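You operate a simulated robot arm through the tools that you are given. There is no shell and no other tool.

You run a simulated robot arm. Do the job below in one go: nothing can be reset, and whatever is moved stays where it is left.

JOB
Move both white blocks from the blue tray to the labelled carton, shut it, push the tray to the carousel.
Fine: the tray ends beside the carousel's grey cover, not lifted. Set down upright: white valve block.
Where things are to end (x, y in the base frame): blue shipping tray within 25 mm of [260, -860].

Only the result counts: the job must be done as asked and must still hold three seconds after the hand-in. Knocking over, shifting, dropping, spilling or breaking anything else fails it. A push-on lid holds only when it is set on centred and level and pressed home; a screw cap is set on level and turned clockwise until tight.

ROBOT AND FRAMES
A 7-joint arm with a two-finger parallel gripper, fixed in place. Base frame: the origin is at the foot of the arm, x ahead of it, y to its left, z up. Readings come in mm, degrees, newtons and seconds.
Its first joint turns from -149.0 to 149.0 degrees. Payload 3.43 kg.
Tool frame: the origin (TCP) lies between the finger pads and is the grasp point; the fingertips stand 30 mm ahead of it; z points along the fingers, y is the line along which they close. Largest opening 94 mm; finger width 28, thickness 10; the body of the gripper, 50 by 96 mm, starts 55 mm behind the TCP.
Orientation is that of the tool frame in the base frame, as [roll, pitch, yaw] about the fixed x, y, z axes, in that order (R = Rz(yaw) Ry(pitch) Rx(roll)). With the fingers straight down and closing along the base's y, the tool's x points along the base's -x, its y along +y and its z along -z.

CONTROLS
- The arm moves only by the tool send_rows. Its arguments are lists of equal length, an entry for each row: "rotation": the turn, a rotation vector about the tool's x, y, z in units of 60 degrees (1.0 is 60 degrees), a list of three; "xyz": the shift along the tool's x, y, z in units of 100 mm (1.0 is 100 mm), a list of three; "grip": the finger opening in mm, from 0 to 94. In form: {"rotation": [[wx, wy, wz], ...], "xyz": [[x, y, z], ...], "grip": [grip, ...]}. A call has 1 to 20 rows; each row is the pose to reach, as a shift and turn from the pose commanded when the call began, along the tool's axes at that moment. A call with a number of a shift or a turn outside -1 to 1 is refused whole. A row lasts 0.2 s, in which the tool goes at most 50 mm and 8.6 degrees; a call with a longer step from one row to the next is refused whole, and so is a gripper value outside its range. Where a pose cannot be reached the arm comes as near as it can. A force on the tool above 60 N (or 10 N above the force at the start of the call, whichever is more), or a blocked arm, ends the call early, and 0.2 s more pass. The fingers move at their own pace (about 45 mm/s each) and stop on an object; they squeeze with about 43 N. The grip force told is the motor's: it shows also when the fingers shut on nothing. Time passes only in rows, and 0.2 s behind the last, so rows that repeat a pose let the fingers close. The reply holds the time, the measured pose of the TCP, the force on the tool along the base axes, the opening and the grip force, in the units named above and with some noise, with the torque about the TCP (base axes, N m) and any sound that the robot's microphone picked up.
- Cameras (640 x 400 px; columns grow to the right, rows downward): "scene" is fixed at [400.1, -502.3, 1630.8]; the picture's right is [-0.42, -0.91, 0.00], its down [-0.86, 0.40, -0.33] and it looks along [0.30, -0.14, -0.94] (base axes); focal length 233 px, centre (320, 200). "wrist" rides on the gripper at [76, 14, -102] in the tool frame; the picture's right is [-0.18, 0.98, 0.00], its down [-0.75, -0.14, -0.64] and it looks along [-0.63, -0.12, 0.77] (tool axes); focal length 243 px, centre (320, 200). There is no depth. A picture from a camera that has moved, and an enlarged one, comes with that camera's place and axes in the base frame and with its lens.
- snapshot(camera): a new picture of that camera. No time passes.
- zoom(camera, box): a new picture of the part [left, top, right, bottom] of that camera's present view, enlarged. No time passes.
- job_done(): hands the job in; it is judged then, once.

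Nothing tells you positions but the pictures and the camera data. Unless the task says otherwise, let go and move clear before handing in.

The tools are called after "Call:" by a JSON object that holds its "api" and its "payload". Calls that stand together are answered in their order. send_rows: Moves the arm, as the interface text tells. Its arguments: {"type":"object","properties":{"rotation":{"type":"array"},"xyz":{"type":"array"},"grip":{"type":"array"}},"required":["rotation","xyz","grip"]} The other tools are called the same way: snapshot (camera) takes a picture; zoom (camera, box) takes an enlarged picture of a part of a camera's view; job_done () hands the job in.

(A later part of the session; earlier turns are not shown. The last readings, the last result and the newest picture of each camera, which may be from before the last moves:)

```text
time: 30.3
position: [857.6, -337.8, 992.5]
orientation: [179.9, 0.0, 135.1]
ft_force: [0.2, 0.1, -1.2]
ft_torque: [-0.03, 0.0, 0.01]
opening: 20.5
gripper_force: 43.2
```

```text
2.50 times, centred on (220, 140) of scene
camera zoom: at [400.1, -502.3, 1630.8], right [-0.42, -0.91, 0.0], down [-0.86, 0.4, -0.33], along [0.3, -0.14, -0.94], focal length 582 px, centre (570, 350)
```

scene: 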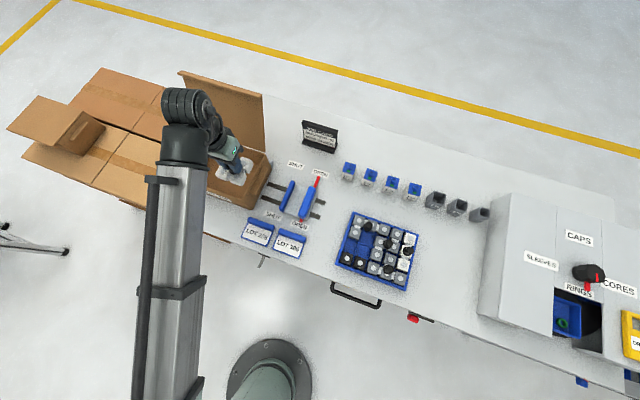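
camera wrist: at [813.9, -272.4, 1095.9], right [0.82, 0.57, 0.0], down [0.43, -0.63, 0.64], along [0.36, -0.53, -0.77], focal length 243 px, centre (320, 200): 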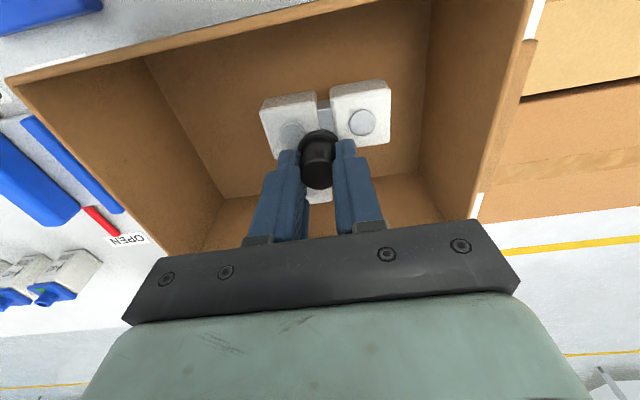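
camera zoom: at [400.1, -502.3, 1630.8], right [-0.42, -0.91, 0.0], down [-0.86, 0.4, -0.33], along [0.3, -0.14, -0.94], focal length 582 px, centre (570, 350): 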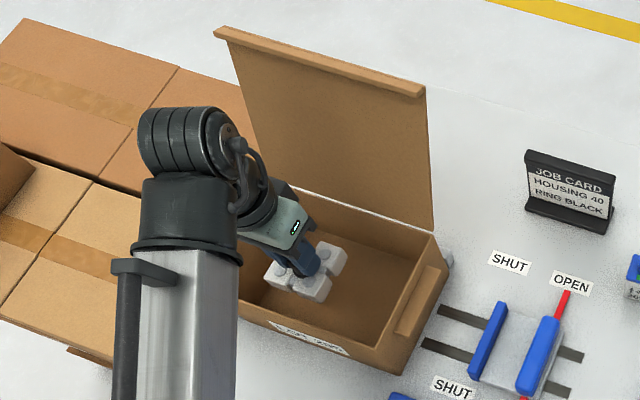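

Call:
{"api": "send_rows", "payload": {"rotation": [[0, 0, 0], [0, 0, 0], [0, 0, 0], [0, 0, 0]], "xyz": [[0, 0, 0.2], [0, 0, 0.35], [0, 0, 0.48], [0, 0, 0.48]], "grip": [15, 15, 15, 15]}}

Call:
{"api": "send_rows", "payload": {"rotation": [[0, 0, 0], [0, 0, 0], [0, 0, 0], [0, 0, 0]], "xyz": [[0, 0, 0.03], [0, 0, 0.06], [0, 0, 0.08], [0, 0, 0.08]], "grip": [15, 15, 15, 15]}}

Call:
{"api": "zoom", "payload": {"camera": "wrist", "box": [200, 60, 440, 210]}}

```text
time: 31.3
position: [857.6, -337.4, 945.9]
orientation: [180.0, 0.1, 134.9]
ft_force: [-0.7, -0.3, -0.6]
ft_torque: [0.0, -0.01, 0.01]
opening: 20.6
gripper_force: 42.8
```

```text
time: 32.3
position: [858.0, -337.3, 936.6]
orientation: [180.0, 0.1, 134.9]
ft_force: [-0.1, -0.7, -1.2]
ft_torque: [0.02, -0.01, -0.01]
opening: 20.4
gripper_force: 42.8
```

```text
2.67 times, centred on (320, 135) of wrist
camera zoom: at [813.9, -272.5, 1040.6], right [0.82, 0.57, 0.0], down [0.43, -0.63, 0.64], along [0.36, -0.53, -0.77], focal length 647 px, centre (320, 373)
```

zoom: 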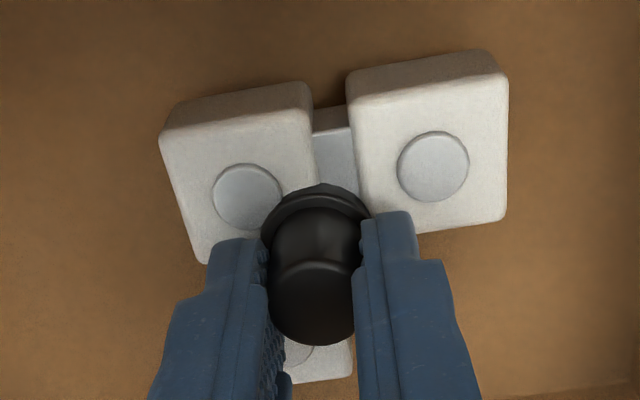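

Call:
{"api": "send_rows", "payload": {"rotation": [[0, 0, 0], [0, 0, 0], [0, 0, 0]], "xyz": [[0, 0, 0.02], [0, 0, 0.04], [0, 0, 0.04]], "grip": [15, 15, 15]}}

Call:
{"api": "send_rows", "payload": {"rotation": [[0, 0, 0], [0, 0, 0], [0, 0, 0]], "xyz": [[0, 0, 0.015], [0, 0, 0.03], [0, 0, 0.03]], "grip": [15, 15, 15]}}

```text
time: 33.1
position: [857.4, -337.0, 933.0]
orientation: [-180.0, 0.0, 135.0]
ft_force: [0.9, 0.6, -0.9]
ft_torque: [0.01, -0.02, 0.0]
opening: 20.5
gripper_force: 43.0
```

```text
time: 33.9
position: [857.3, -337.9, 931.9]
orientation: [-180.0, 0.2, 135.0]
ft_force: [1.8, -1.8, 15.3]
ft_torque: [0.27, 0.01, 0.02]
opening: 20.7
gripper_force: 43.6
```

The block has touched the carton floor (15 N up at z ≈ 932). I'll ease off slightly, release, and lift straight up.

Call:
{"api": "send_rows", "payload": {"rotation": [[0, 0, 0], [0, 0, 0], [0, 0, 0], [0, 0, 0], [0, 0, 0]], "xyz": [[0, 0, -0.008], [0, 0, -0.008], [0, 0, -0.008], [0, 0, -0.008], [0, 0, -0.008]], "grip": [15, 24, 35, 44, 44]}}

Call:
{"api": "send_rows", "payload": {"rotation": [[0, 0, 0], [0, 0, 0], [0, 0, 0], [0, 0, 0], [0, 0, 0]], "xyz": [[0, 0, -0.15], [0, 0, -0.35], [0, 0, -0.6], [0, 0, -1.0], [0, 0, -1.0]], "grip": [44, 44, 44, 44, 44]}}

Call:
{"api": "snapshot", "payload": {"camera": "wrist"}}

Call:
{"api": "zoom", "payload": {"camera": "scene", "box": [140, 60, 300, 220]}}

```text
time: 35.1
position: [857.7, -337.4, 931.6]
orientation: [180.0, 0.0, 134.9]
ft_force: [0.2, -0.9, 0.7]
ft_torque: [0.01, -0.02, 0.02]
opening: 44.0
gripper_force: 0.0
```

```text
time: 36.3
position: [856.1, -336.8, 1031.1]
orientation: [-179.9, 0.1, 135.0]
ft_force: [-0.5, -1.0, -0.4]
ft_torque: [0.0, 0.0, -0.02]
opening: 44.2
gripper_force: 0.1
```

```text
taken
camera wrist: at [812.5, -272.8, 1135.9], right [0.82, 0.57, 0.0], down [0.43, -0.63, 0.64], along [0.36, -0.53, -0.77], focal length 243 px, centre (320, 200)
```

wrist: 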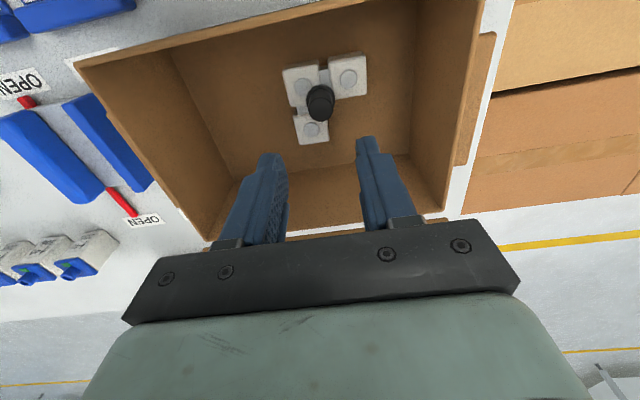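

```text
2.50 times, centred on (220, 140) of scene
camera zoom: at [400.1, -502.3, 1630.8], right [-0.42, -0.91, 0.0], down [-0.86, 0.4, -0.33], along [0.3, -0.14, -0.94], focal length 582 px, centre (570, 350)
```

zoom: 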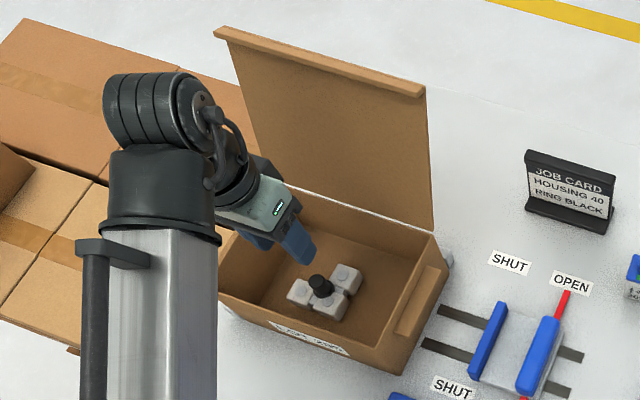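

The L-block stands upright in the carton. I'll go back for the white straight block, first up and then along the table.

Call:
{"api": "send_rows", "payload": {"rotation": [[0, 0, 0], [0, 0, 0], [0, 0, 0], [0, 0, 0]], "xyz": [[0, 0, -0.3], [0, -0.1, -0.4], [0.02, -0.5, -0.4], [0.04, -0.96, -0.4]], "grip": [44, 44, 44, 44]}}

Call:
{"api": "send_rows", "payload": {"rotation": [[0, 0, 0], [0, 0, 0], [0, 0, 0]], "xyz": [[0.02, -0.48, 0], [0.04, -0.96, 0], [0.04, -0.96, 0]], "grip": [44, 44, 44]}}

Call:
{"api": "send_rows", "payload": {"rotation": [[0, 0, 0], [0, 0, 0], [0, 0, 0]], "xyz": [[0.02, -0.48, 0], [0.04, -0.96, 0], [0.04, -0.96, 0]], "grip": [44, 44, 44]}}

Call:
{"api": "send_rows", "payload": {"rotation": [[0, 0, 0], [0, 0, 0], [0, 0, 0]], "xyz": [[0.02, -0.48, 0], [0.04, -0.96, 0], [0.04, -0.96, 0]], "grip": [44, 44, 44]}}

Call:
{"api": "send_rows", "payload": {"rotation": [[0, 0, 0], [0, 0, 0], [0, 0, 0]], "xyz": [[0.02, -0.48, 0], [0.04, -0.96, 0], [0.04, -0.96, 0]], "grip": [44, 44, 44]}}

Call:
{"api": "send_rows", "payload": {"rotation": [[0, 0, 0], [0, 0, 0], [0, 0, 0]], "xyz": [[0.02, -0.48, 0], [0.04, -0.96, 0], [0.04, -0.96, 0]], "grip": [44, 44, 44]}}

Call:
{"api": "snapshot", "payload": {"camera": "wrist"}}

Call:
{"api": "snapshot", "payload": {"camera": "scene"}}

```text
time: 37.3
position: [787.5, -402.0, 1072.1]
orientation: [180.0, 0.0, 135.0]
ft_force: [0.2, 0.0, 0.6]
ft_torque: [-0.01, -0.01, -0.02]
opening: 44.0
gripper_force: 0.1
```

```text
time: 38.1
position: [715.8, -466.6, 1071.4]
orientation: [-180.0, 0.1, 135.0]
ft_force: [-0.5, -0.3, 0.9]
ft_torque: [-0.01, 0.02, 0.02]
opening: 43.7
gripper_force: 0.0
```

```text
time: 38.9
position: [644.3, -532.6, 1071.2]
orientation: [-179.9, 0.0, 135.0]
ft_force: [-0.2, 0.8, 0.0]
ft_torque: [-0.06, 0.01, 0.01]
opening: 44.2
gripper_force: 0.1
```

```text
time: 39.7
position: [574.2, -597.5, 1070.1]
orientation: [179.9, 0.1, 135.0]
ft_force: [-0.1, 0.8, -0.3]
ft_torque: [-0.01, 0.05, 0.01]
opening: 43.9
gripper_force: 0.1
```

```text
time: 40.5
position: [502.2, -662.2, 1071.2]
orientation: [180.0, 0.1, 134.9]
ft_force: [0.0, -0.6, -0.4]
ft_torque: [0.02, 0.0, 0.02]
opening: 43.9
gripper_force: 0.0
```

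```text
time: 41.3
position: [433.7, -727.1, 1070.9]
orientation: [-180.0, 0.1, 135.0]
ft_force: [0.3, -0.5, -0.2]
ft_torque: [0.01, -0.04, -0.02]
opening: 43.9
gripper_force: 0.2
```

```text
taken
camera wrist: at [389.0, -662.2, 1175.1], right [0.82, 0.57, 0.0], down [0.43, -0.63, 0.64], along [0.36, -0.53, -0.77], focal length 243 px, centre (320, 200)
```

wrist: 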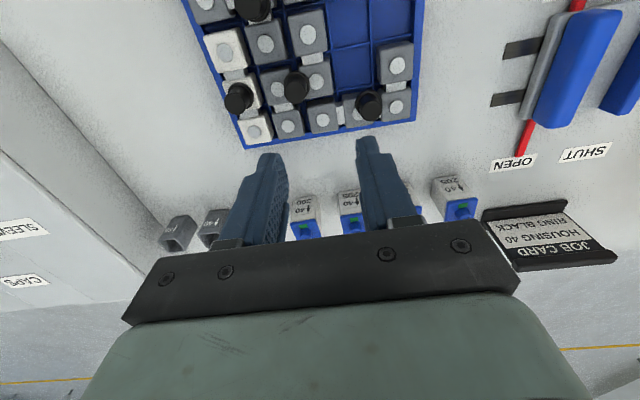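

```text
taken
```

scene: 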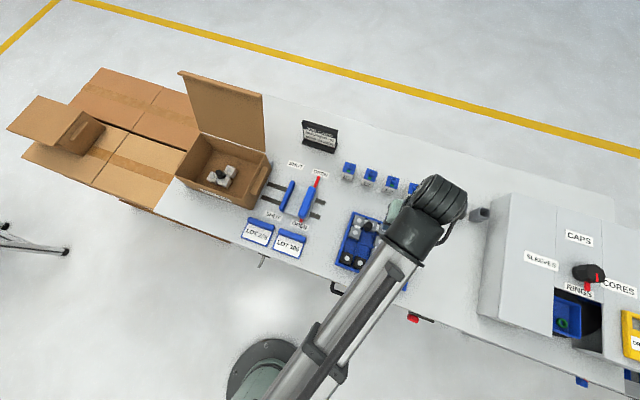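

The tray has not moved. I'll position above the straight white block's knob and refine.

Call:
{"api": "send_rows", "payload": {"rotation": [[0, 0, 0], [0, 0, 0], [0, 0, 0], [0, 0, 0]], "xyz": [[0.02, -0.4, 0.2], [0.05, -0.6, 0.5], [0.05, -0.87, 0.8], [0.05, -0.87, 0.8]], "grip": [60, 60, 60, 60]}}

Call:
{"api": "snapshot", "payload": {"camera": "wrist"}}

Call:
{"api": "zoom", "payload": {"camera": "wrist", "box": [200, 60, 440, 210]}}

```text
time: 42.3
position: [369.6, -786.0, 991.0]
orientation: [179.9, 0.0, 135.1]
ft_force: [0.0, -0.2, 0.5]
ft_torque: [0.01, 0.0, 0.02]
opening: 60.1
gripper_force: 0.0
```

```text
taken
camera wrist: at [324.5, -721.1, 1093.9], right [0.82, 0.57, 0.0], down [0.43, -0.63, 0.64], along [0.36, -0.53, -0.77], focal length 243 px, centre (320, 200)
```

wrist: 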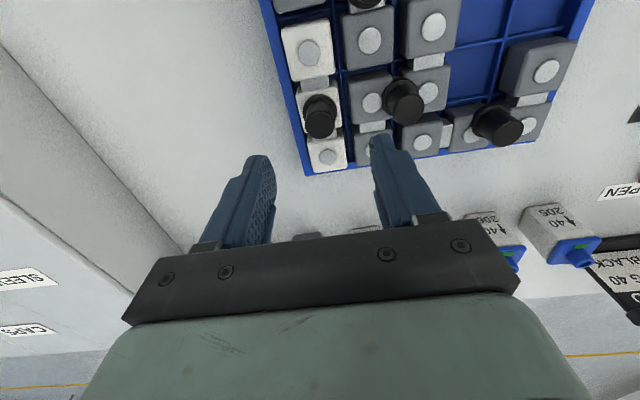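

```text
2.67 times, centred on (320, 135) of wrist
camera zoom: at [324.5, -721.1, 1093.9], right [0.82, 0.57, 0.0], down [0.43, -0.63, 0.64], along [0.36, -0.53, -0.77], focal length 647 px, centre (320, 373)
```

zoom: 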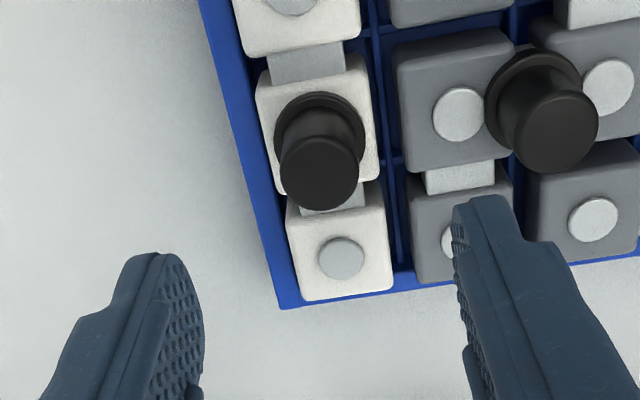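

Call:
{"api": "send_rows", "payload": {"rotation": [[0, 0, 0], [0, 0, 0], [0, 0, 0], [0, 0, 0], [0, 0, 0]], "xyz": [[0.02, 0.005, 0.1], [0.02, 0.005, 0.25], [0.02, 0.005, 0.4], [0.02, 0.005, 0.55], [0.02, 0.005, 0.55]], "grip": [60, 60, 60, 60, 60]}}

Call:
{"api": "zoom", "payload": {"camera": "wrist", "box": [200, 90, 440, 240]}}

```text
time: 43.5
position: [367.6, -783.2, 936.2]
orientation: [180.0, 0.1, 135.0]
ft_force: [0.3, -0.9, -0.4]
ft_torque: [0.02, 0.05, 0.03]
opening: 60.1
gripper_force: 0.0
```

```text
2.67 times, centred on (320, 165) of wrist
camera zoom: at [323.5, -719.1, 1039.4], right [0.82, 0.57, 0.0], down [0.43, -0.63, 0.64], along [0.36, -0.53, -0.77], focal length 647 px, centre (320, 293)
```

zoom: 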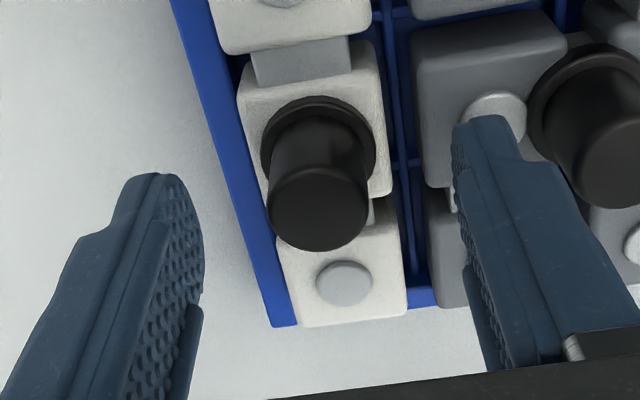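

Call:
{"api": "send_rows", "payload": {"rotation": [[0, 0, 0], [0, 0, 0], [0, 0, 0], [0, 0, 0], [0, 0, 0], [0, 0, 0], [0, 0, 0]], "xyz": [[0.015, 0.002, 0.03], [0.015, 0.002, 0.075], [0.015, 0.002, 0.075], [0.015, 0.002, 0.075], [0.015, 0.002, 0.075], [0.015, 0.002, 0.075], [0.015, 0.002, 0.075]], "grip": [50, 44, 40, 30, 15, 15, 15]}}

Call:
{"api": "zoom", "payload": {"camera": "wrist", "box": [200, 90, 440, 240]}}

```text
time: 45.1
position: [366.9, -782.3, 929.9]
orientation: [179.9, 0.1, 135.0]
ft_force: [0.7, -0.4, 5.5]
ft_torque: [0.16, -0.08, -0.02]
opening: 20.7
gripper_force: 42.8
```

```text
2.67 times, centred on (320, 165) of wrist
camera zoom: at [322.4, -717.9, 1032.4], right [0.82, 0.57, 0.0], down [0.43, -0.63, 0.64], along [0.36, -0.53, -0.77], focal length 647 px, centre (320, 293)
```

zoom: 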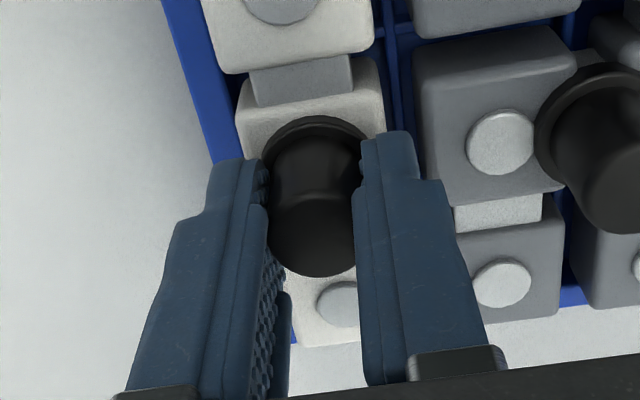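

The straight block's knob is gripped at 20.7 mm. Now a slow lift.

Call:
{"api": "send_rows", "payload": {"rotation": [[0, 0, 0], [0, 0, 0], [0, 0, 0], [0, 0, 0], [0, 0, 0], [0, 0, 0], [0, 0, 0]], "xyz": [[0, 0, -0.05], [0, 0, -0.1], [0, 0, -0.15], [0, 0, -0.2], [0, 0, -0.3], [0, 0, -0.4], [0, 0, -0.4]], "grip": [15, 15, 15, 15, 15, 15, 15]}}

Call:
{"api": "snapshot", "payload": {"camera": "wrist"}}

Call:
{"api": "send_rows", "payload": {"rotation": [[0, 0, 0], [0, 0, 0], [0, 0, 0], [0, 0, 0], [0, 0, 0]], "xyz": [[0, 0, -0.25], [0, 0, -0.5], [0, 0, -0.75], [0, 0, -1.0], [0, 0, -1.0]], "grip": [15, 15, 15, 15, 15]}}

Call:
{"api": "snapshot", "payload": {"camera": "wrist"}}

```text
time: 46.7
position: [367.6, -783.0, 969.1]
orientation: [179.9, 0.1, 135.0]
ft_force: [0.8, -0.1, -0.8]
ft_torque: [0.01, 0.01, -0.01]
opening: 20.5
gripper_force: 43.2
```

```text
taken
camera wrist: at [322.5, -717.9, 1072.5], right [0.82, 0.57, 0.0], down [0.43, -0.63, 0.64], along [0.36, -0.53, -0.77], focal length 243 px, centre (320, 200)
```

wrist: 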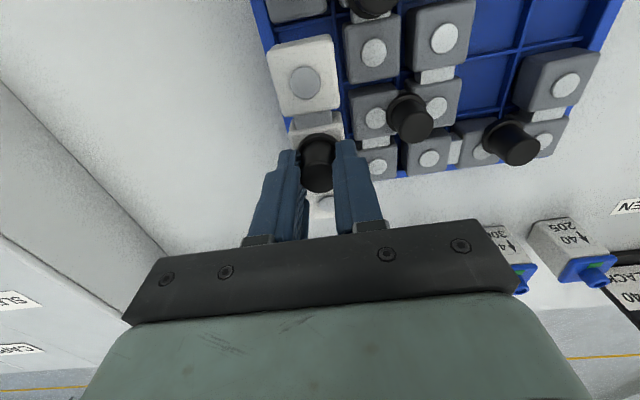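

```text
time: 47.9
position: [367.4, -781.1, 1069.7]
orientation: [180.0, 0.1, 135.0]
ft_force: [-0.2, 0.7, -1.2]
ft_torque: [0.03, -0.03, -0.01]
opening: 20.6
gripper_force: 42.9
```

```text
taken
camera wrist: at [322.4, -718.2, 1172.2], right [0.82, 0.57, 0.0], down [0.43, -0.63, 0.64], along [0.36, -0.53, -0.77], focal length 243 px, centre (320, 200)
```

wrist: 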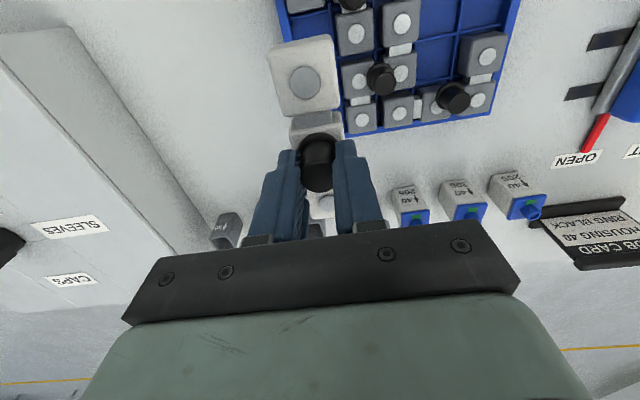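

The straight block is lifted cleanly. I'll carry it to the carton's right part, beside the L-block.

Call:
{"api": "send_rows", "payload": {"rotation": [[0, 0, 0], [0, 0, 0], [0, 0, 0], [0, 0, 0], [0, 0, 0]], "xyz": [[0, 0, -0.25], [-0.02, 0.3, -0.25], [-0.05, 0.65, -0.25], [-0.07, 0.96, -0.25], [-0.07, 0.96, -0.25]], "grip": [15, 15, 15, 15, 15]}}

Call:
{"api": "send_rows", "payload": {"rotation": [[0, 0, 0], [0, 0, 0], [0, 0, 0], [0, 0, 0]], "xyz": [[-0.02, 0.33, 0], [-0.05, 0.65, 0], [-0.07, 0.96, 0], [-0.07, 0.96, 0]], "grip": [15, 15, 15, 15]}}

Call:
{"api": "send_rows", "payload": {"rotation": [[0, 0, 0], [0, 0, 0], [0, 0, 0], [0, 0, 0]], "xyz": [[-0.02, 0.33, 0], [-0.05, 0.65, 0], [-0.07, 0.96, 0], [-0.07, 0.96, 0]], "grip": [15, 15, 15, 15]}}

Call:
{"api": "send_rows", "payload": {"rotation": [[0, 0, 0], [0, 0, 0], [0, 0, 0], [0, 0, 0]], "xyz": [[-0.02, 0.33, 0], [-0.05, 0.65, 0], [-0.07, 0.96, 0], [-0.07, 0.96, 0]], "grip": [15, 15, 15, 15]}}

Call:
{"api": "send_rows", "payload": {"rotation": [[0, 0, 0], [0, 0, 0], [0, 0, 0], [0, 0, 0]], "xyz": [[-0.02, 0.33, 0], [-0.05, 0.65, 0], [-0.07, 0.96, 0], [-0.07, 0.96, 0]], "grip": [15, 15, 15, 15]}}

Call:
{"api": "snapshot", "payload": {"camera": "wrist"}}

Call:
{"api": "snapshot", "payload": {"camera": "scene"}}

```text
time: 49.1
position: [439.6, -718.9, 1093.0]
orientation: [-180.0, 0.1, 135.0]
ft_force: [-0.1, 0.1, -1.0]
ft_torque: [0.04, 0.03, 0.01]
opening: 20.5
gripper_force: 43.5
```

```text
time: 50.1
position: [512.1, -656.1, 1093.9]
orientation: [180.0, 0.1, 135.1]
ft_force: [-0.3, -0.2, -1.6]
ft_torque: [-0.08, 0.01, 0.01]
opening: 20.4
gripper_force: 43.0
```

```text
time: 51.1
position: [585.7, -593.6, 1092.6]
orientation: [-180.0, 0.2, 135.0]
ft_force: [-0.1, 0.4, -0.9]
ft_torque: [-0.02, 0.03, 0.0]
opening: 20.7
gripper_force: 42.8
```

```text
time: 52.1
position: [657.7, -530.2, 1093.9]
orientation: [-180.0, 0.1, 135.0]
ft_force: [0.8, 0.8, -0.4]
ft_torque: [0.0, -0.03, 0.02]
opening: 20.6
gripper_force: 43.1
```

```text
time: 53.1
position: [730.5, -467.0, 1094.3]
orientation: [-180.0, 0.0, 134.9]
ft_force: [0.8, 0.5, -0.8]
ft_torque: [-0.01, 0.0, 0.01]
opening: 20.7
gripper_force: 43.2
```

```text
taken
camera wrist: at [686.8, -402.9, 1197.7], right [0.83, 0.56, 0.0], down [0.43, -0.63, 0.64], along [0.36, -0.53, -0.77], focal length 243 px, centre (320, 200)
```

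wrist: 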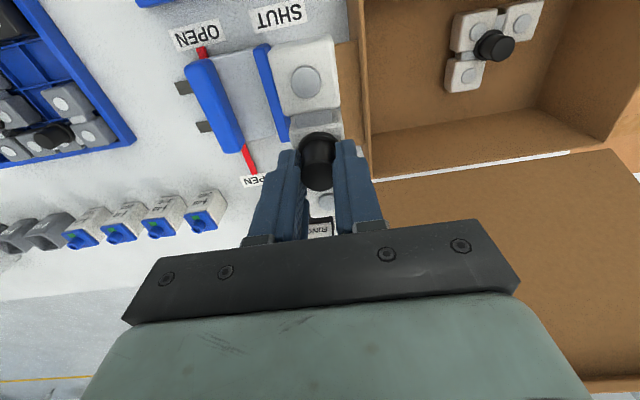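

```text
taken
```

scene: 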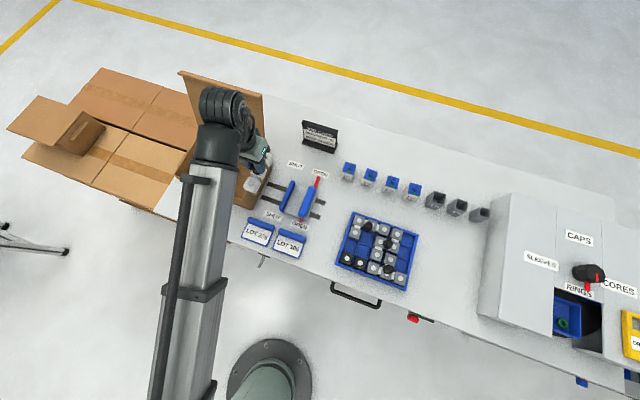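

Call:
{"api": "send_rows", "payload": {"rotation": [[0, 0, 0], [0, 0, 0], [0, 0, 0], [0, 0, 0]], "xyz": [[-0.02, 0.33, 0], [-0.05, 0.65, 0], [-0.08, 0.985, 0], [-0.08, 0.985, 0]], "grip": [15, 15, 15, 15]}}

Call:
{"api": "snapshot", "payload": {"camera": "wrist"}}

Call:
{"api": "zoom", "payload": {"camera": "scene", "box": [140, 60, 300, 220]}}

```text
time: 54.1
position: [805.2, -403.9, 1094.3]
orientation: [-179.9, 0.1, 135.0]
ft_force: [0.4, -0.4, -0.7]
ft_torque: [-0.01, 0.0, -0.03]
opening: 20.5
gripper_force: 42.7
```

```text
taken
camera wrist: at [761.7, -339.1, 1197.2], right [0.83, 0.56, 0.0], down [0.43, -0.63, 0.64], along [0.36, -0.53, -0.77], focal length 243 px, centre (320, 200)
```

wrist: 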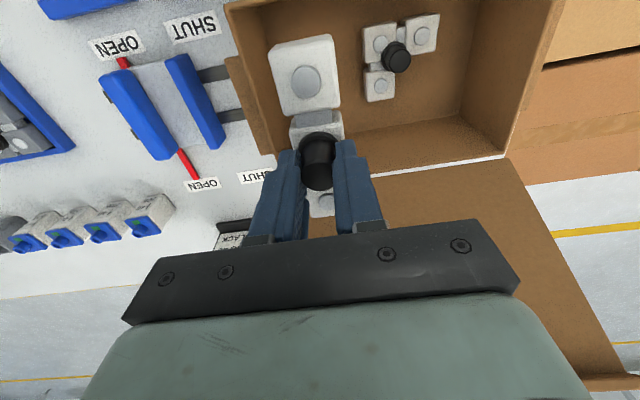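

```text
2.50 times, centred on (220, 140) of scene
camera zoom: at [400.1, -502.3, 1630.8], right [-0.42, -0.91, 0.0], down [-0.86, 0.4, -0.33], along [0.3, -0.14, -0.94], focal length 582 px, centre (570, 350)
```

zoom: 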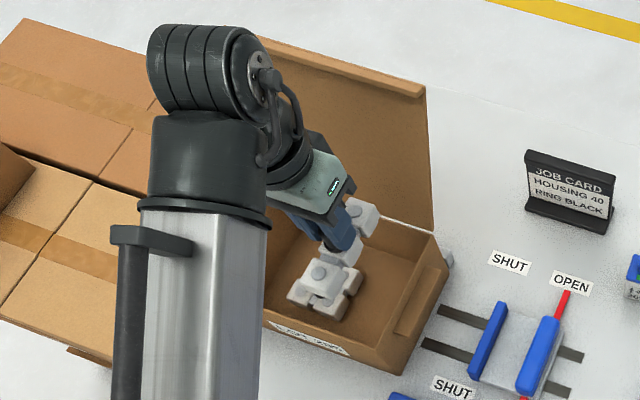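

Position looks right: the straight block is between the carton's right wall and the L-block. Lowering now.

Call:
{"api": "send_rows", "payload": {"rotation": [[0, 0, 0], [0, 0, 0], [0, 0, 0], [0, 0, 0], [0, 0, 0]], "xyz": [[0, 0, 0.25], [0, 0, 0.5], [0, 0, 0.75], [0, 0, 1.0], [0, 0, 1.0]], "grip": [15, 15, 15, 15, 15]}}

Call:
{"api": "snapshot", "payload": {"camera": "wrist"}}

Call:
{"api": "send_rows", "payload": {"rotation": [[0, 0, 0], [0, 0, 0], [0, 0, 0], [0, 0, 0], [0, 0, 0]], "xyz": [[0, 0, 0.15], [0, 0, 0.3], [0, 0, 0.45], [0, 0, 0.52], [0, 0, 0.52]], "grip": [15, 15, 15, 15, 15]}}

Call:
{"api": "snapshot", "payload": {"camera": "wrist"}}

```text
time: 55.3
position: [804.6, -404.1, 994.0]
orientation: [-180.0, 0.0, 135.0]
ft_force: [0.0, -0.3, -0.8]
ft_torque: [0.01, -0.02, -0.02]
opening: 20.7
gripper_force: 43.4
```

```text
taken
camera wrist: at [762.0, -339.3, 1097.3], right [0.82, 0.57, 0.0], down [0.43, -0.63, 0.64], along [0.36, -0.53, -0.77], focal length 243 px, centre (320, 200)
```

wrist: 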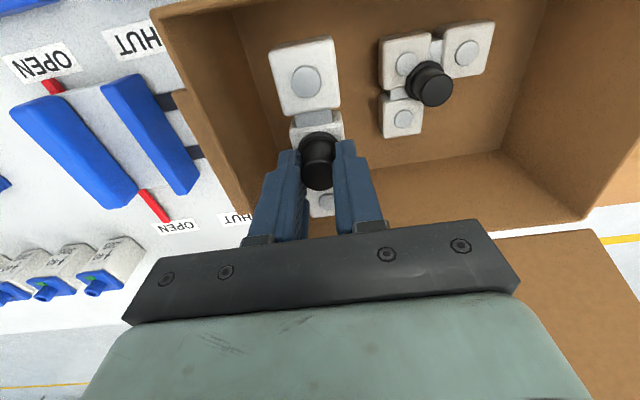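

```text
time: 56.5
position: [805.1, -403.5, 940.4]
orientation: [180.0, 0.0, 134.9]
ft_force: [-0.1, 0.4, -0.8]
ft_torque: [-0.03, -0.02, 0.03]
opening: 20.6
gripper_force: 43.1
```

```text
taken
camera wrist: at [761.6, -339.4, 1044.6], right [0.82, 0.57, 0.0], down [0.43, -0.63, 0.64], along [0.36, -0.53, -0.77], focal length 243 px, centre (320, 200)
```

wrist: 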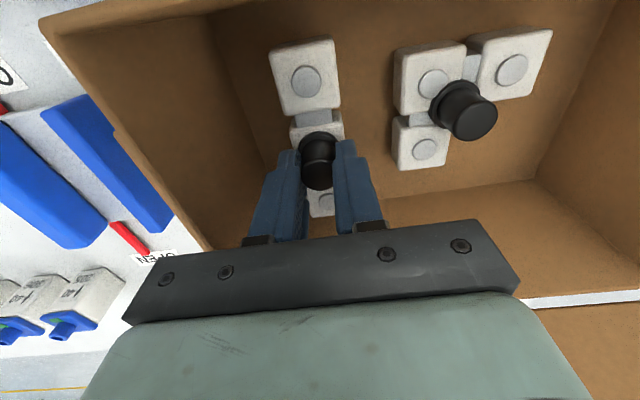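

Call:
{"api": "send_rows", "payload": {"rotation": [[0, 0, 0], [0, 0, 0], [0, 0, 0], [0, 0, 0]], "xyz": [[0, 0, 0.02], [0, 0, 0.04], [0, 0, 0.055], [0, 0, 0.055]], "grip": [15, 15, 15, 15]}}

Call:
{"api": "send_rows", "payload": {"rotation": [[0, 0, 0], [0, 0, 0], [0, 0, 0]], "xyz": [[0, 0, 0.015], [0, 0, 0.03], [0, 0, 0.03]], "grip": [15, 15, 15]}}

```text
time: 57.5
position: [805.3, -402.8, 933.9]
orientation: [179.9, 0.0, 135.0]
ft_force: [0.2, -0.2, -1.6]
ft_torque: [0.0, -0.05, -0.03]
opening: 20.5
gripper_force: 43.1
```

```text
time: 58.3
position: [805.6, -402.9, 932.4]
orientation: [-179.9, 0.1, 135.0]
ft_force: [-0.5, -0.5, -1.5]
ft_torque: [0.0, -0.02, -0.03]
opening: 20.3
gripper_force: 42.6
```

Call:
{"api": "send_rows", "payload": {"rotation": [[0, 0, 0], [0, 0, 0], [0, 0, 0]], "xyz": [[0, 0, 0.015], [0, 0, 0.03], [0, 0, 0.03]], "grip": [15, 15, 15]}}

```text
time: 59.1
position: [805.8, -403.8, 931.2]
orientation: [-180.0, 0.2, 135.1]
ft_force: [2.3, -0.6, 20.1]
ft_torque: [0.24, -0.1, 0.0]
opening: 20.6
gripper_force: 42.8
```

Contact with the carton floor. I'll ease off, release, and lift clear.

Call:
{"api": "send_rows", "payload": {"rotation": [[0, 0, 0], [0, 0, 0], [0, 0, 0], [0, 0, 0], [0, 0, 0]], "xyz": [[0, 0, -0.012], [0, 0, -0.012], [0, 0, -0.012], [0, 0, -0.012], [0, 0, -0.012]], "grip": [15, 24, 35, 44, 44]}}

Call:
{"api": "send_rows", "payload": {"rotation": [[0, 0, 0], [0, 0, 0], [0, 0, 0], [0, 0, 0], [0, 0, 0]], "xyz": [[0, 0, -0.15], [0, 0, -0.35], [0, 0, -0.6], [0, 0, -1.0], [0, 0, -1.0]], "grip": [44, 44, 44, 44, 44]}}

Call:
{"api": "snapshot", "payload": {"camera": "wrist"}}

Call:
{"api": "zoom", "payload": {"camera": "scene", "box": [140, 60, 300, 220]}}

```text
time: 60.3
position: [805.3, -403.2, 931.7]
orientation: [-179.9, 0.1, 135.0]
ft_force: [0.0, -0.2, 0.5]
ft_torque: [0.01, -0.01, 0.02]
opening: 44.0
gripper_force: 0.1
```

```text
time: 61.5
position: [806.1, -405.0, 1031.3]
orientation: [-180.0, 0.0, 135.0]
ft_force: [0.3, 0.2, 0.3]
ft_torque: [-0.02, -0.05, -0.01]
opening: 43.8
gripper_force: 0.2
```

```text
taken
camera wrist: at [762.1, -339.7, 1134.8], right [0.82, 0.57, 0.0], down [0.43, -0.63, 0.64], along [0.36, -0.53, -0.77], focal length 243 px, centre (320, 200)
```

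wrist: 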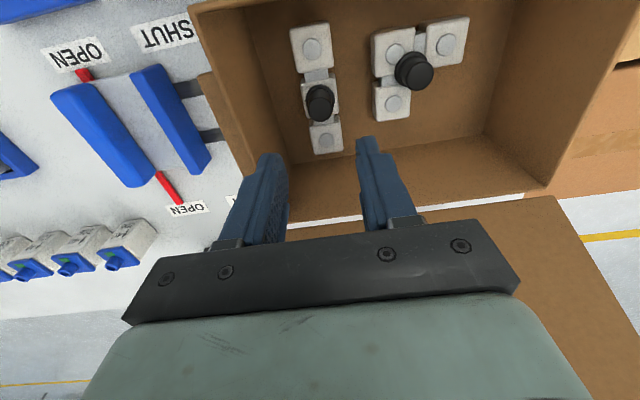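

```text
2.50 times, centred on (220, 140) of scene
camera zoom: at [400.1, -502.3, 1630.8], right [-0.42, -0.91, 0.0], down [-0.86, 0.4, -0.33], along [0.3, -0.14, -0.94], focal length 582 px, centre (570, 350)
```

zoom: 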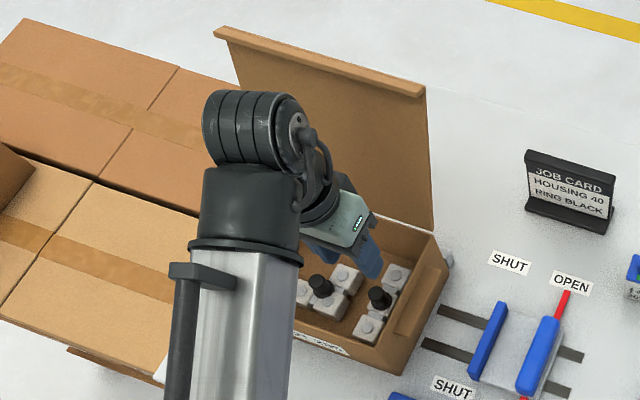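

Both white blocks are standing in the carton. Next is the lid: its top edge is at about z ≈ 1140, leaning back about 25° behind the hinge. I'll raise the gripper, close the fingers and tilt the tool outward so it can hook over the lid's top edge.

Call:
{"api": "send_rows", "payload": {"rotation": [[0, 0, 0], [0, 0, 0], [0, -0.125, 0], [0, -0.25, 0], [0, -0.375, 0], [0, -0.5, 0], [0, -0.625, 0], [0, -0.75, 0], [0, -0.75, 0]], "xyz": [[0, 0, -0.4], [0, 0, -0.8], [0, 0, -1.0], [0, 0, -1.0], [0, 0, -1.0], [0, 0, -1.0], [0, 0, -1.0], [0, 0, -1.0], [0, 0, -1.0]], "grip": [30, 10, 0, 0, 0, 0, 0, 0, 0]}}

Call:
{"api": "snapshot", "payload": {"camera": "wrist"}}

Call:
{"api": "snapshot", "payload": {"camera": "scene"}}

```text
time: 63.5
position: [805.9, -402.7, 1130.7]
orientation: [179.9, 45.2, 135.1]
ft_force: [-0.3, 0.3, 0.8]
ft_torque: [-0.01, 0.01, 0.0]
opening: 0.2
gripper_force: 32.8
```

```text
taken
camera wrist: at [726.6, -303.6, 1150.3], right [0.79, 0.6, 0.13], down [-0.05, -0.15, 0.99], along [0.62, -0.78, -0.09], focal length 243 px, centre (320, 200)
```

wrist: 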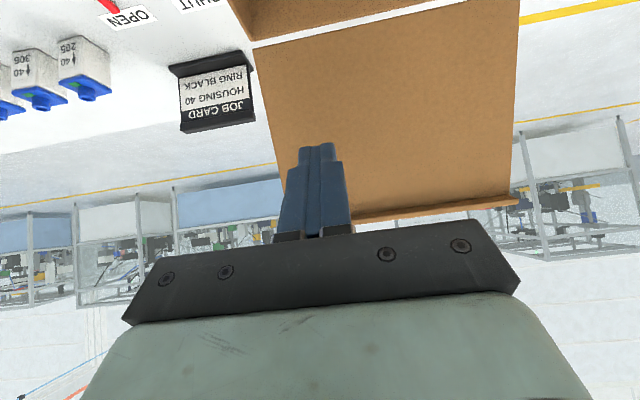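

```text
taken
```

scene: 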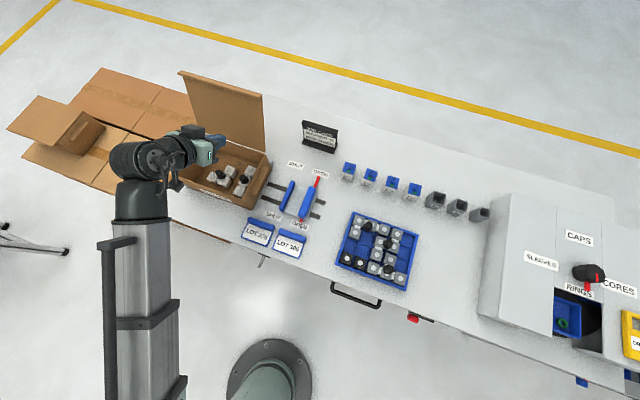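

I have a clear view of the lid: its top edge is at e2 ≈ 1020 (distance into the table) and z ≈ 1150. I'll go up over it, then outward past it in steps.

Call:
{"api": "send_rows", "payload": {"rotation": [[0, 0, 0], [0, 0, 0], [0, 0, 0], [0, 0, 0]], "xyz": [[-0.25, 0, -0.25], [-0.5, 0, -0.5], [-0.75, 0, -0.75], [-0.75, 0, -0.75]], "grip": [0, 0, 0, 0]}}

Call:
{"api": "send_rows", "payload": {"rotation": [[0, 0, 0], [0, 0, 0], [0, 0, 0], [0, 0, 0]], "xyz": [[-0.25, 0, 0.25], [-0.5, 0, 0.5], [-0.7, 0, 0.7], [-0.7, 0, 0.7]], "grip": [0, 0, 0, 0]}}

Call:
{"api": "snapshot", "payload": {"camera": "wrist"}}

Call:
{"api": "snapshot", "payload": {"camera": "scene"}}

```text
time: 64.5
position: [805.3, -402.9, 1237.5]
orientation: [-180.0, 45.1, 135.1]
ft_force: [-0.5, 0.5, 0.9]
ft_torque: [-0.01, 0.0, -0.04]
opening: 0.0
gripper_force: 33.3
```

```text
time: 65.5
position: [875.3, -474.1, 1237.5]
orientation: [-180.0, 45.0, 135.0]
ft_force: [0.5, -0.3, -0.9]
ft_torque: [-0.01, 0.03, -0.01]
opening: 0.2
gripper_force: 32.9
```

```text
taken
camera wrist: at [795.5, -373.8, 1257.3], right [0.79, 0.6, 0.13], down [-0.04, -0.15, 0.99], along [0.62, -0.78, -0.09], focal length 243 px, centre (320, 200)
```

wrist: 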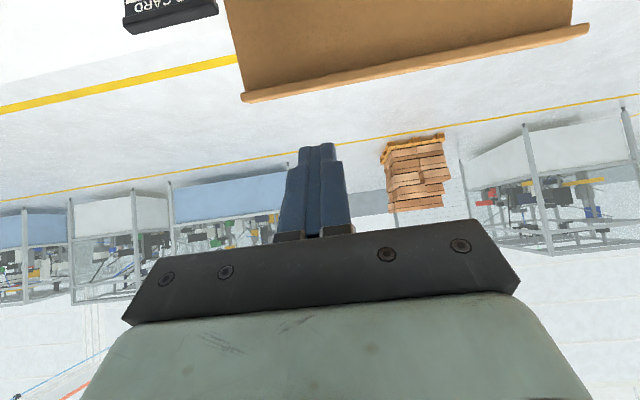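

```text
taken
```

scene: 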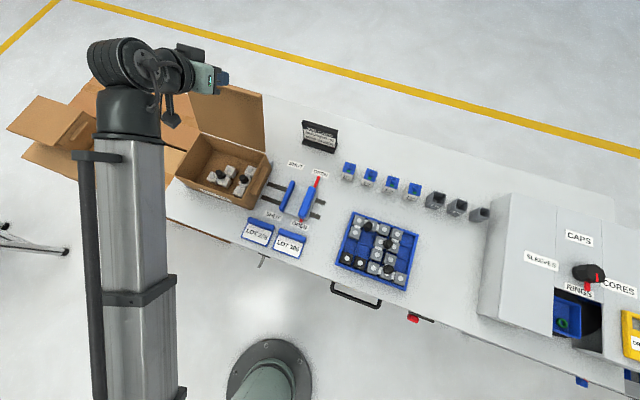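

The lid's top edge is now below and ahead of the fingers at z ≈ 1145. I'll extend past it, staying above.

Call:
{"api": "send_rows", "payload": {"rotation": [[0, 0, 0], [0, 0, 0], [0, 0, 0], [0, 0, 0], [0, 0, 0]], "xyz": [[-0.2, 0, 0.2], [-0.4, 0, 0.4], [-0.6, 0, 0.6], [-0.82, 0, 0.82], [-0.82, 0, 0.82]], "grip": [0, 0, 0, 0, 0]}}

Call:
{"api": "snapshot", "payload": {"camera": "wrist"}}

Call:
{"api": "zoom", "payload": {"camera": "scene", "box": [60, 20, 300, 220]}}

```text
time: 66.7
position: [957.3, -556.1, 1238.1]
orientation: [180.0, 45.1, 135.0]
ft_force: [0.6, 0.3, 0.1]
ft_torque: [0.02, 0.04, 0.03]
opening: 0.0
gripper_force: 32.8
```

```text
taken
camera wrist: at [877.6, -456.2, 1257.0], right [0.79, 0.6, 0.13], down [-0.04, -0.15, 0.99], along [0.62, -0.78, -0.09], focal length 243 px, centre (320, 200)
```

wrist: 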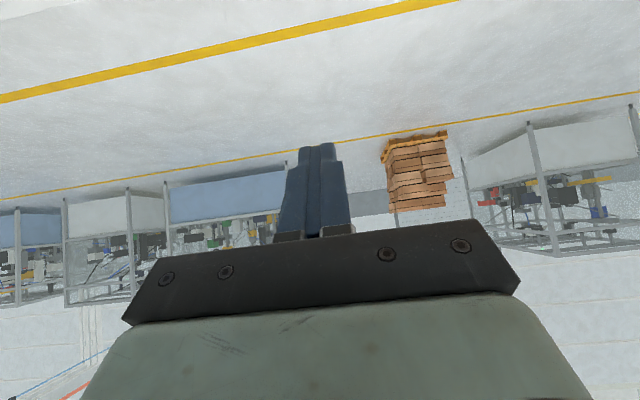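

```text
2.00 times, centred on (180, 120) of scene
camera zoom: at [400.1, -502.3, 1630.8], right [-0.42, -0.91, 0.0], down [-0.86, 0.4, -0.33], along [0.3, -0.14, -0.94], focal length 466 px, centre (600, 360)
```

zoom: 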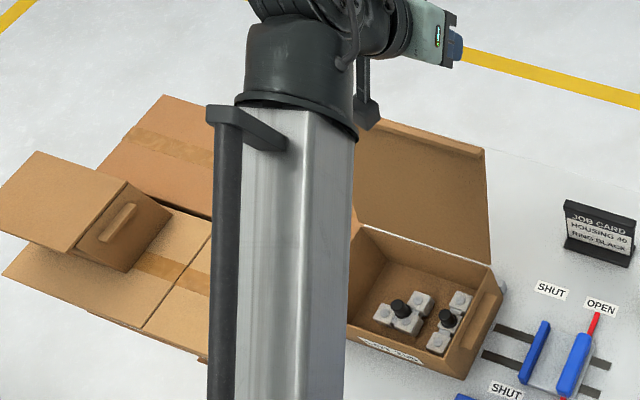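

The reach is fine: the TCP is at e2 ≈ 1070, behind the lid's top edge. I'll lower behind the edge now, watching force.

Call:
{"api": "send_rows", "payload": {"rotation": [[0, 0, 0], [0, 0, 0], [0, 0, 0], [0, 0, 0], [0, 0, 0], [0, 0, 0]], "xyz": [[0.15, 0, 0.15], [0.3, 0, 0.3], [0.4, 0, 0.4], [0.5, 0, 0.5], [0.6, 0, 0.6], [0.6, 0, 0.6]], "grip": [0, 0, 0, 0, 0, 0]}}

Call:
{"api": "snapshot", "payload": {"camera": "wrist"}}

Call:
{"api": "zoom", "payload": {"camera": "scene", "box": [120, 20, 320, 190]}}

```text
time: 68.1
position: [957.6, -557.5, 1152.8]
orientation: [-179.9, 45.1, 135.1]
ft_force: [0.4, -0.3, 0.2]
ft_torque: [0.03, -0.02, 0.0]
opening: 0.0
gripper_force: 33.1
```

```text
taken
camera wrist: at [877.9, -456.2, 1172.0], right [0.79, 0.6, 0.13], down [-0.04, -0.15, 0.99], along [0.62, -0.78, -0.09], focal length 243 px, centre (320, 200)
```

wrist: 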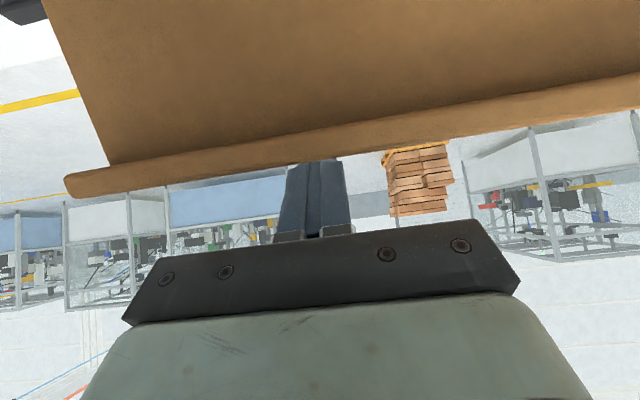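

```text
2.35 times, centred on (220, 105) of scene
camera zoom: at [400.1, -502.3, 1630.8], right [-0.42, -0.91, 0.0], down [-0.86, 0.4, -0.33], along [0.3, -0.14, -0.94], focal length 548 px, centre (555, 424)
```

zoom: 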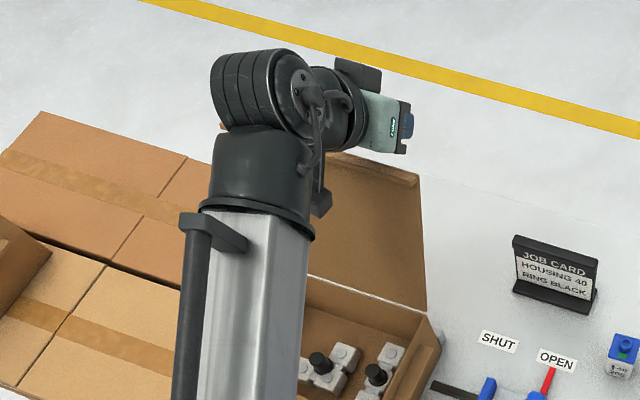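

The fingertips are now hooked behind the lid's top edge. I'll pull toward the robot slowly to swing the lid up past vertical.

Call:
{"api": "send_rows", "payload": {"rotation": [[0, 0, 0], [0, 0, 0], [0, 0, 0], [0, 0, 0], [0, 0, 0], [0, 0, 0]], "xyz": [[0.08, 0, -0.08], [0.16, 0, -0.16], [0.24, 0, -0.24], [0.32, 0, -0.32], [0.4, 0, -0.4], [0.4, 0, -0.4]], "grip": [0, 0, 0, 0, 0, 0]}}

Call:
{"api": "snapshot", "payload": {"camera": "wrist"}}

Call:
{"api": "zoom", "payload": {"camera": "scene", "box": [120, 20, 320, 190]}}

```text
time: 69.5
position: [917.4, -517.3, 1158.2]
orientation: [179.9, 45.9, 135.0]
ft_force: [11.2, -10.8, 52.0]
ft_torque: [0.86, 0.54, -0.07]
opening: 0.2
gripper_force: 33.3
```

```text
taken
camera wrist: at [838.5, -416.8, 1176.0], right [0.78, 0.61, 0.13], down [-0.06, -0.15, 0.99], along [0.62, -0.78, -0.08], focal length 243 px, centre (320, 200)
```

wrist: 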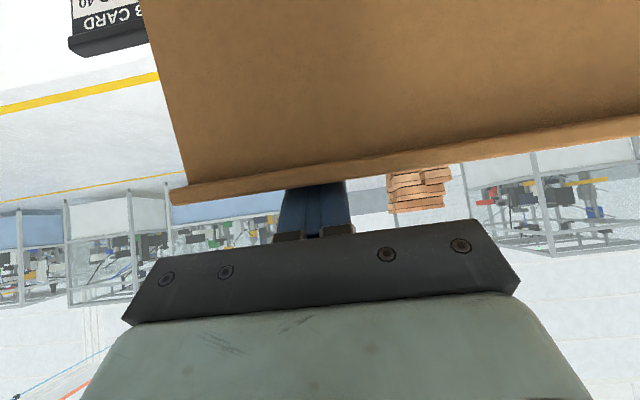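

```text
2.35 times, centred on (220, 105) of scene
camera zoom: at [400.1, -502.3, 1630.8], right [-0.42, -0.91, 0.0], down [-0.86, 0.4, -0.33], along [0.3, -0.14, -0.94], focal length 548 px, centre (555, 424)
```

zoom: 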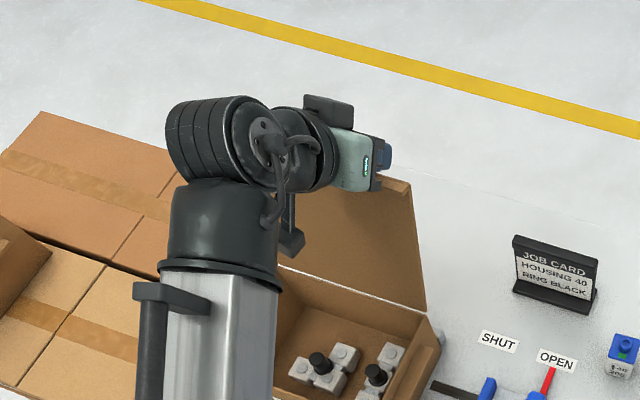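

The lid is moving up, but its edge is pushing upward on the sloped fingers (52 N). I'll rise a bit and continue pulling along the arc.

Call:
{"api": "send_rows", "payload": {"rotation": [[0, 0, 0], [0, 0, 0], [0, 0, 0], [0, 0, 0], [0, 0, 0], [0, 0, 0]], "xyz": [[-0.08, 0, -0.08], [-0.03, 0, -0.15], [0.03, 0, -0.22], [0.1, 0, -0.3], [0.17, 0, -0.37], [0.17, 0, -0.37]], "grip": [0, 0, 0, 0, 0, 0]}}

Call:
{"api": "snapshot", "payload": {"camera": "wrist"}}

Call:
{"api": "zoom", "payload": {"camera": "scene", "box": [120, 20, 320, 190]}}

```text
time: 70.9
position: [891.1, -487.6, 1166.0]
orientation: [-179.9, 45.0, 135.2]
ft_force: [0.0, 0.0, -0.1]
ft_torque: [0.0, 0.02, 0.01]
opening: 0.0
gripper_force: 33.0
```

```text
taken
camera wrist: at [811.4, -388.5, 1186.0], right [0.79, 0.6, 0.13], down [-0.04, -0.15, 0.99], along [0.62, -0.78, -0.1], focal length 243 px, centre (320, 200)
```

wrist: 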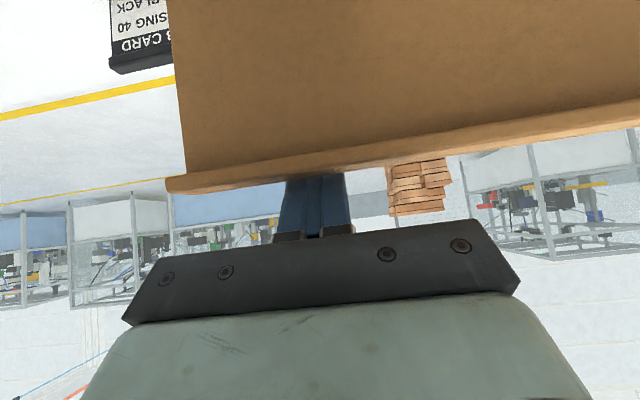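

```text
2.35 times, centred on (220, 105) of scene
camera zoom: at [400.1, -502.3, 1630.8], right [-0.42, -0.91, 0.0], down [-0.86, 0.4, -0.33], along [0.3, -0.14, -0.94], focal length 548 px, centre (555, 424)
```

zoom: 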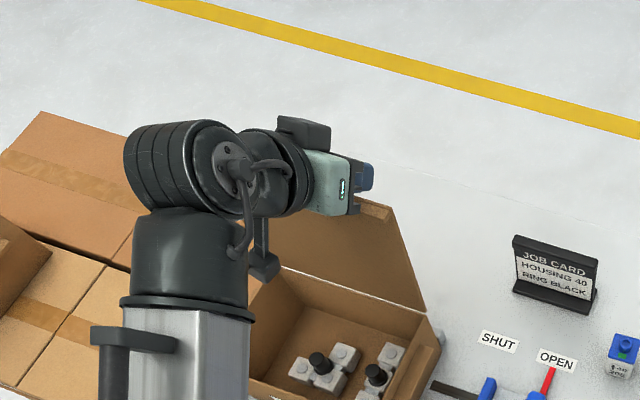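

The force has dropped to zero and the lid is nearly vertical. I'll keep pulling.

Call:
{"api": "send_rows", "payload": {"rotation": [[0, 0, 0], [0, 0, 0], [0, 0, 0], [0, 0, 0], [0, 0, 0], [0, 0, 0]], "xyz": [[0.08, 0, -0.08], [0.16, 0, -0.16], [0.24, 0, -0.24], [0.32, 0, -0.32], [0.4, 0, -0.4], [0.4, 0, -0.4]], "grip": [0, 0, 0, 0, 0, 0]}}

Call:
{"api": "snapshot", "payload": {"camera": "wrist"}}

Call:
{"api": "zoom", "payload": {"camera": "scene", "box": [120, 20, 320, 190]}}

```text
time: 72.3
position: [850.9, -448.1, 1167.0]
orientation: [-179.9, 45.1, 135.1]
ft_force: [0.1, -1.1, 0.5]
ft_torque: [-0.02, 0.02, 0.0]
opening: 0.0
gripper_force: 32.8
```

```text
taken
camera wrist: at [771.4, -348.5, 1186.2], right [0.79, 0.6, 0.13], down [-0.04, -0.15, 0.99], along [0.62, -0.78, -0.09], focal length 243 px, centre (320, 200)
```

wrist: 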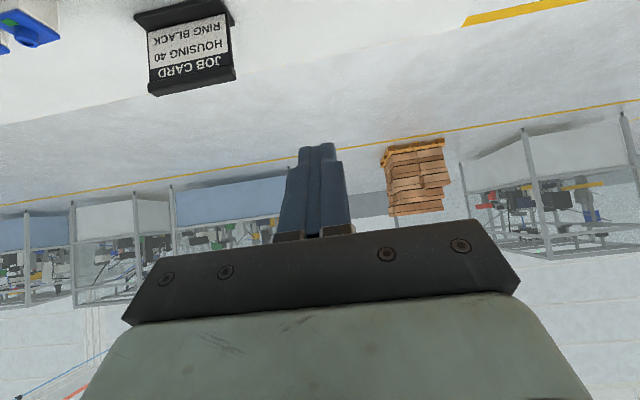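

```text
2.35 times, centred on (220, 105) of scene
camera zoom: at [400.1, -502.3, 1630.8], right [-0.42, -0.91, 0.0], down [-0.86, 0.4, -0.33], along [0.3, -0.14, -0.94], focal length 548 px, centre (555, 424)
```

zoom: 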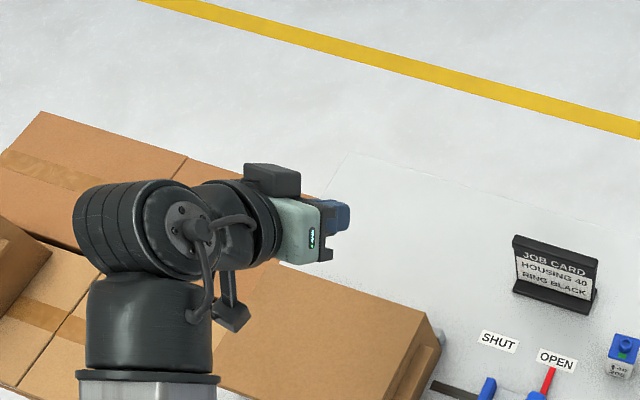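

The lid has swung over and fallen onto the carton. I'll return the tool to vertical and inspect how well it is seated.

Call:
{"api": "send_rows", "payload": {"rotation": [[0, 0.125, 0], [0, 0.25, 0], [0, 0.375, 0], [0, 0.5, 0], [0, 0.625, 0], [0, 0.751, 0], [0, 0.751, 0]], "xyz": [[0.1, 0, -0.1], [0.2, 0, -0.2], [0.3, 0, -0.3], [0.4, 0, -0.4], [0.5, 0, -0.5], [0.6, 0, -0.6], [0.6, 0, -0.6]], "grip": [0, 0, 0, 0, 0, 0, 0]}}

Call:
{"api": "snapshot", "payload": {"camera": "wrist"}}

Call:
{"api": "snapshot", "payload": {"camera": "scene"}}

```text
time: 73.9
position: [790.6, -388.0, 1166.7]
orientation: [180.0, -0.2, 135.0]
ft_force: [0.4, 0.6, -0.2]
ft_torque: [-0.02, -0.02, 0.04]
opening: 0.0
gripper_force: 32.7
```

```text
taken
camera wrist: at [746.9, -323.8, 1270.5], right [0.82, 0.57, 0.0], down [0.43, -0.63, 0.64], along [0.36, -0.53, -0.77], focal length 243 px, centre (320, 200)
```

wrist: 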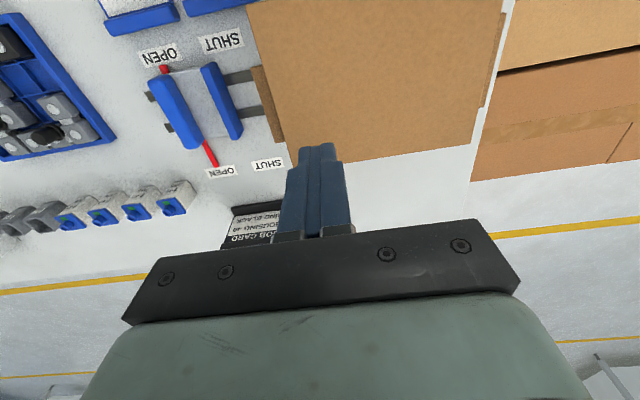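

```text
taken
```

scene: 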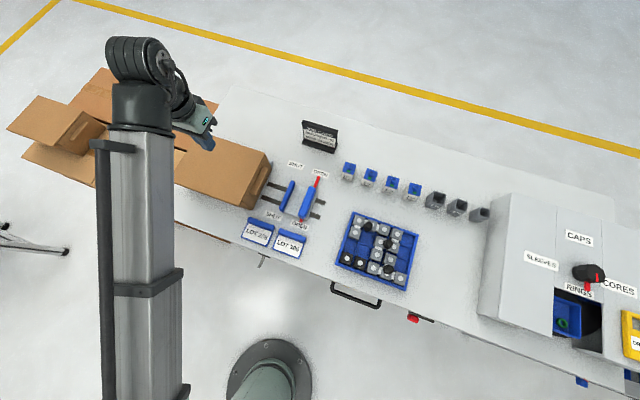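

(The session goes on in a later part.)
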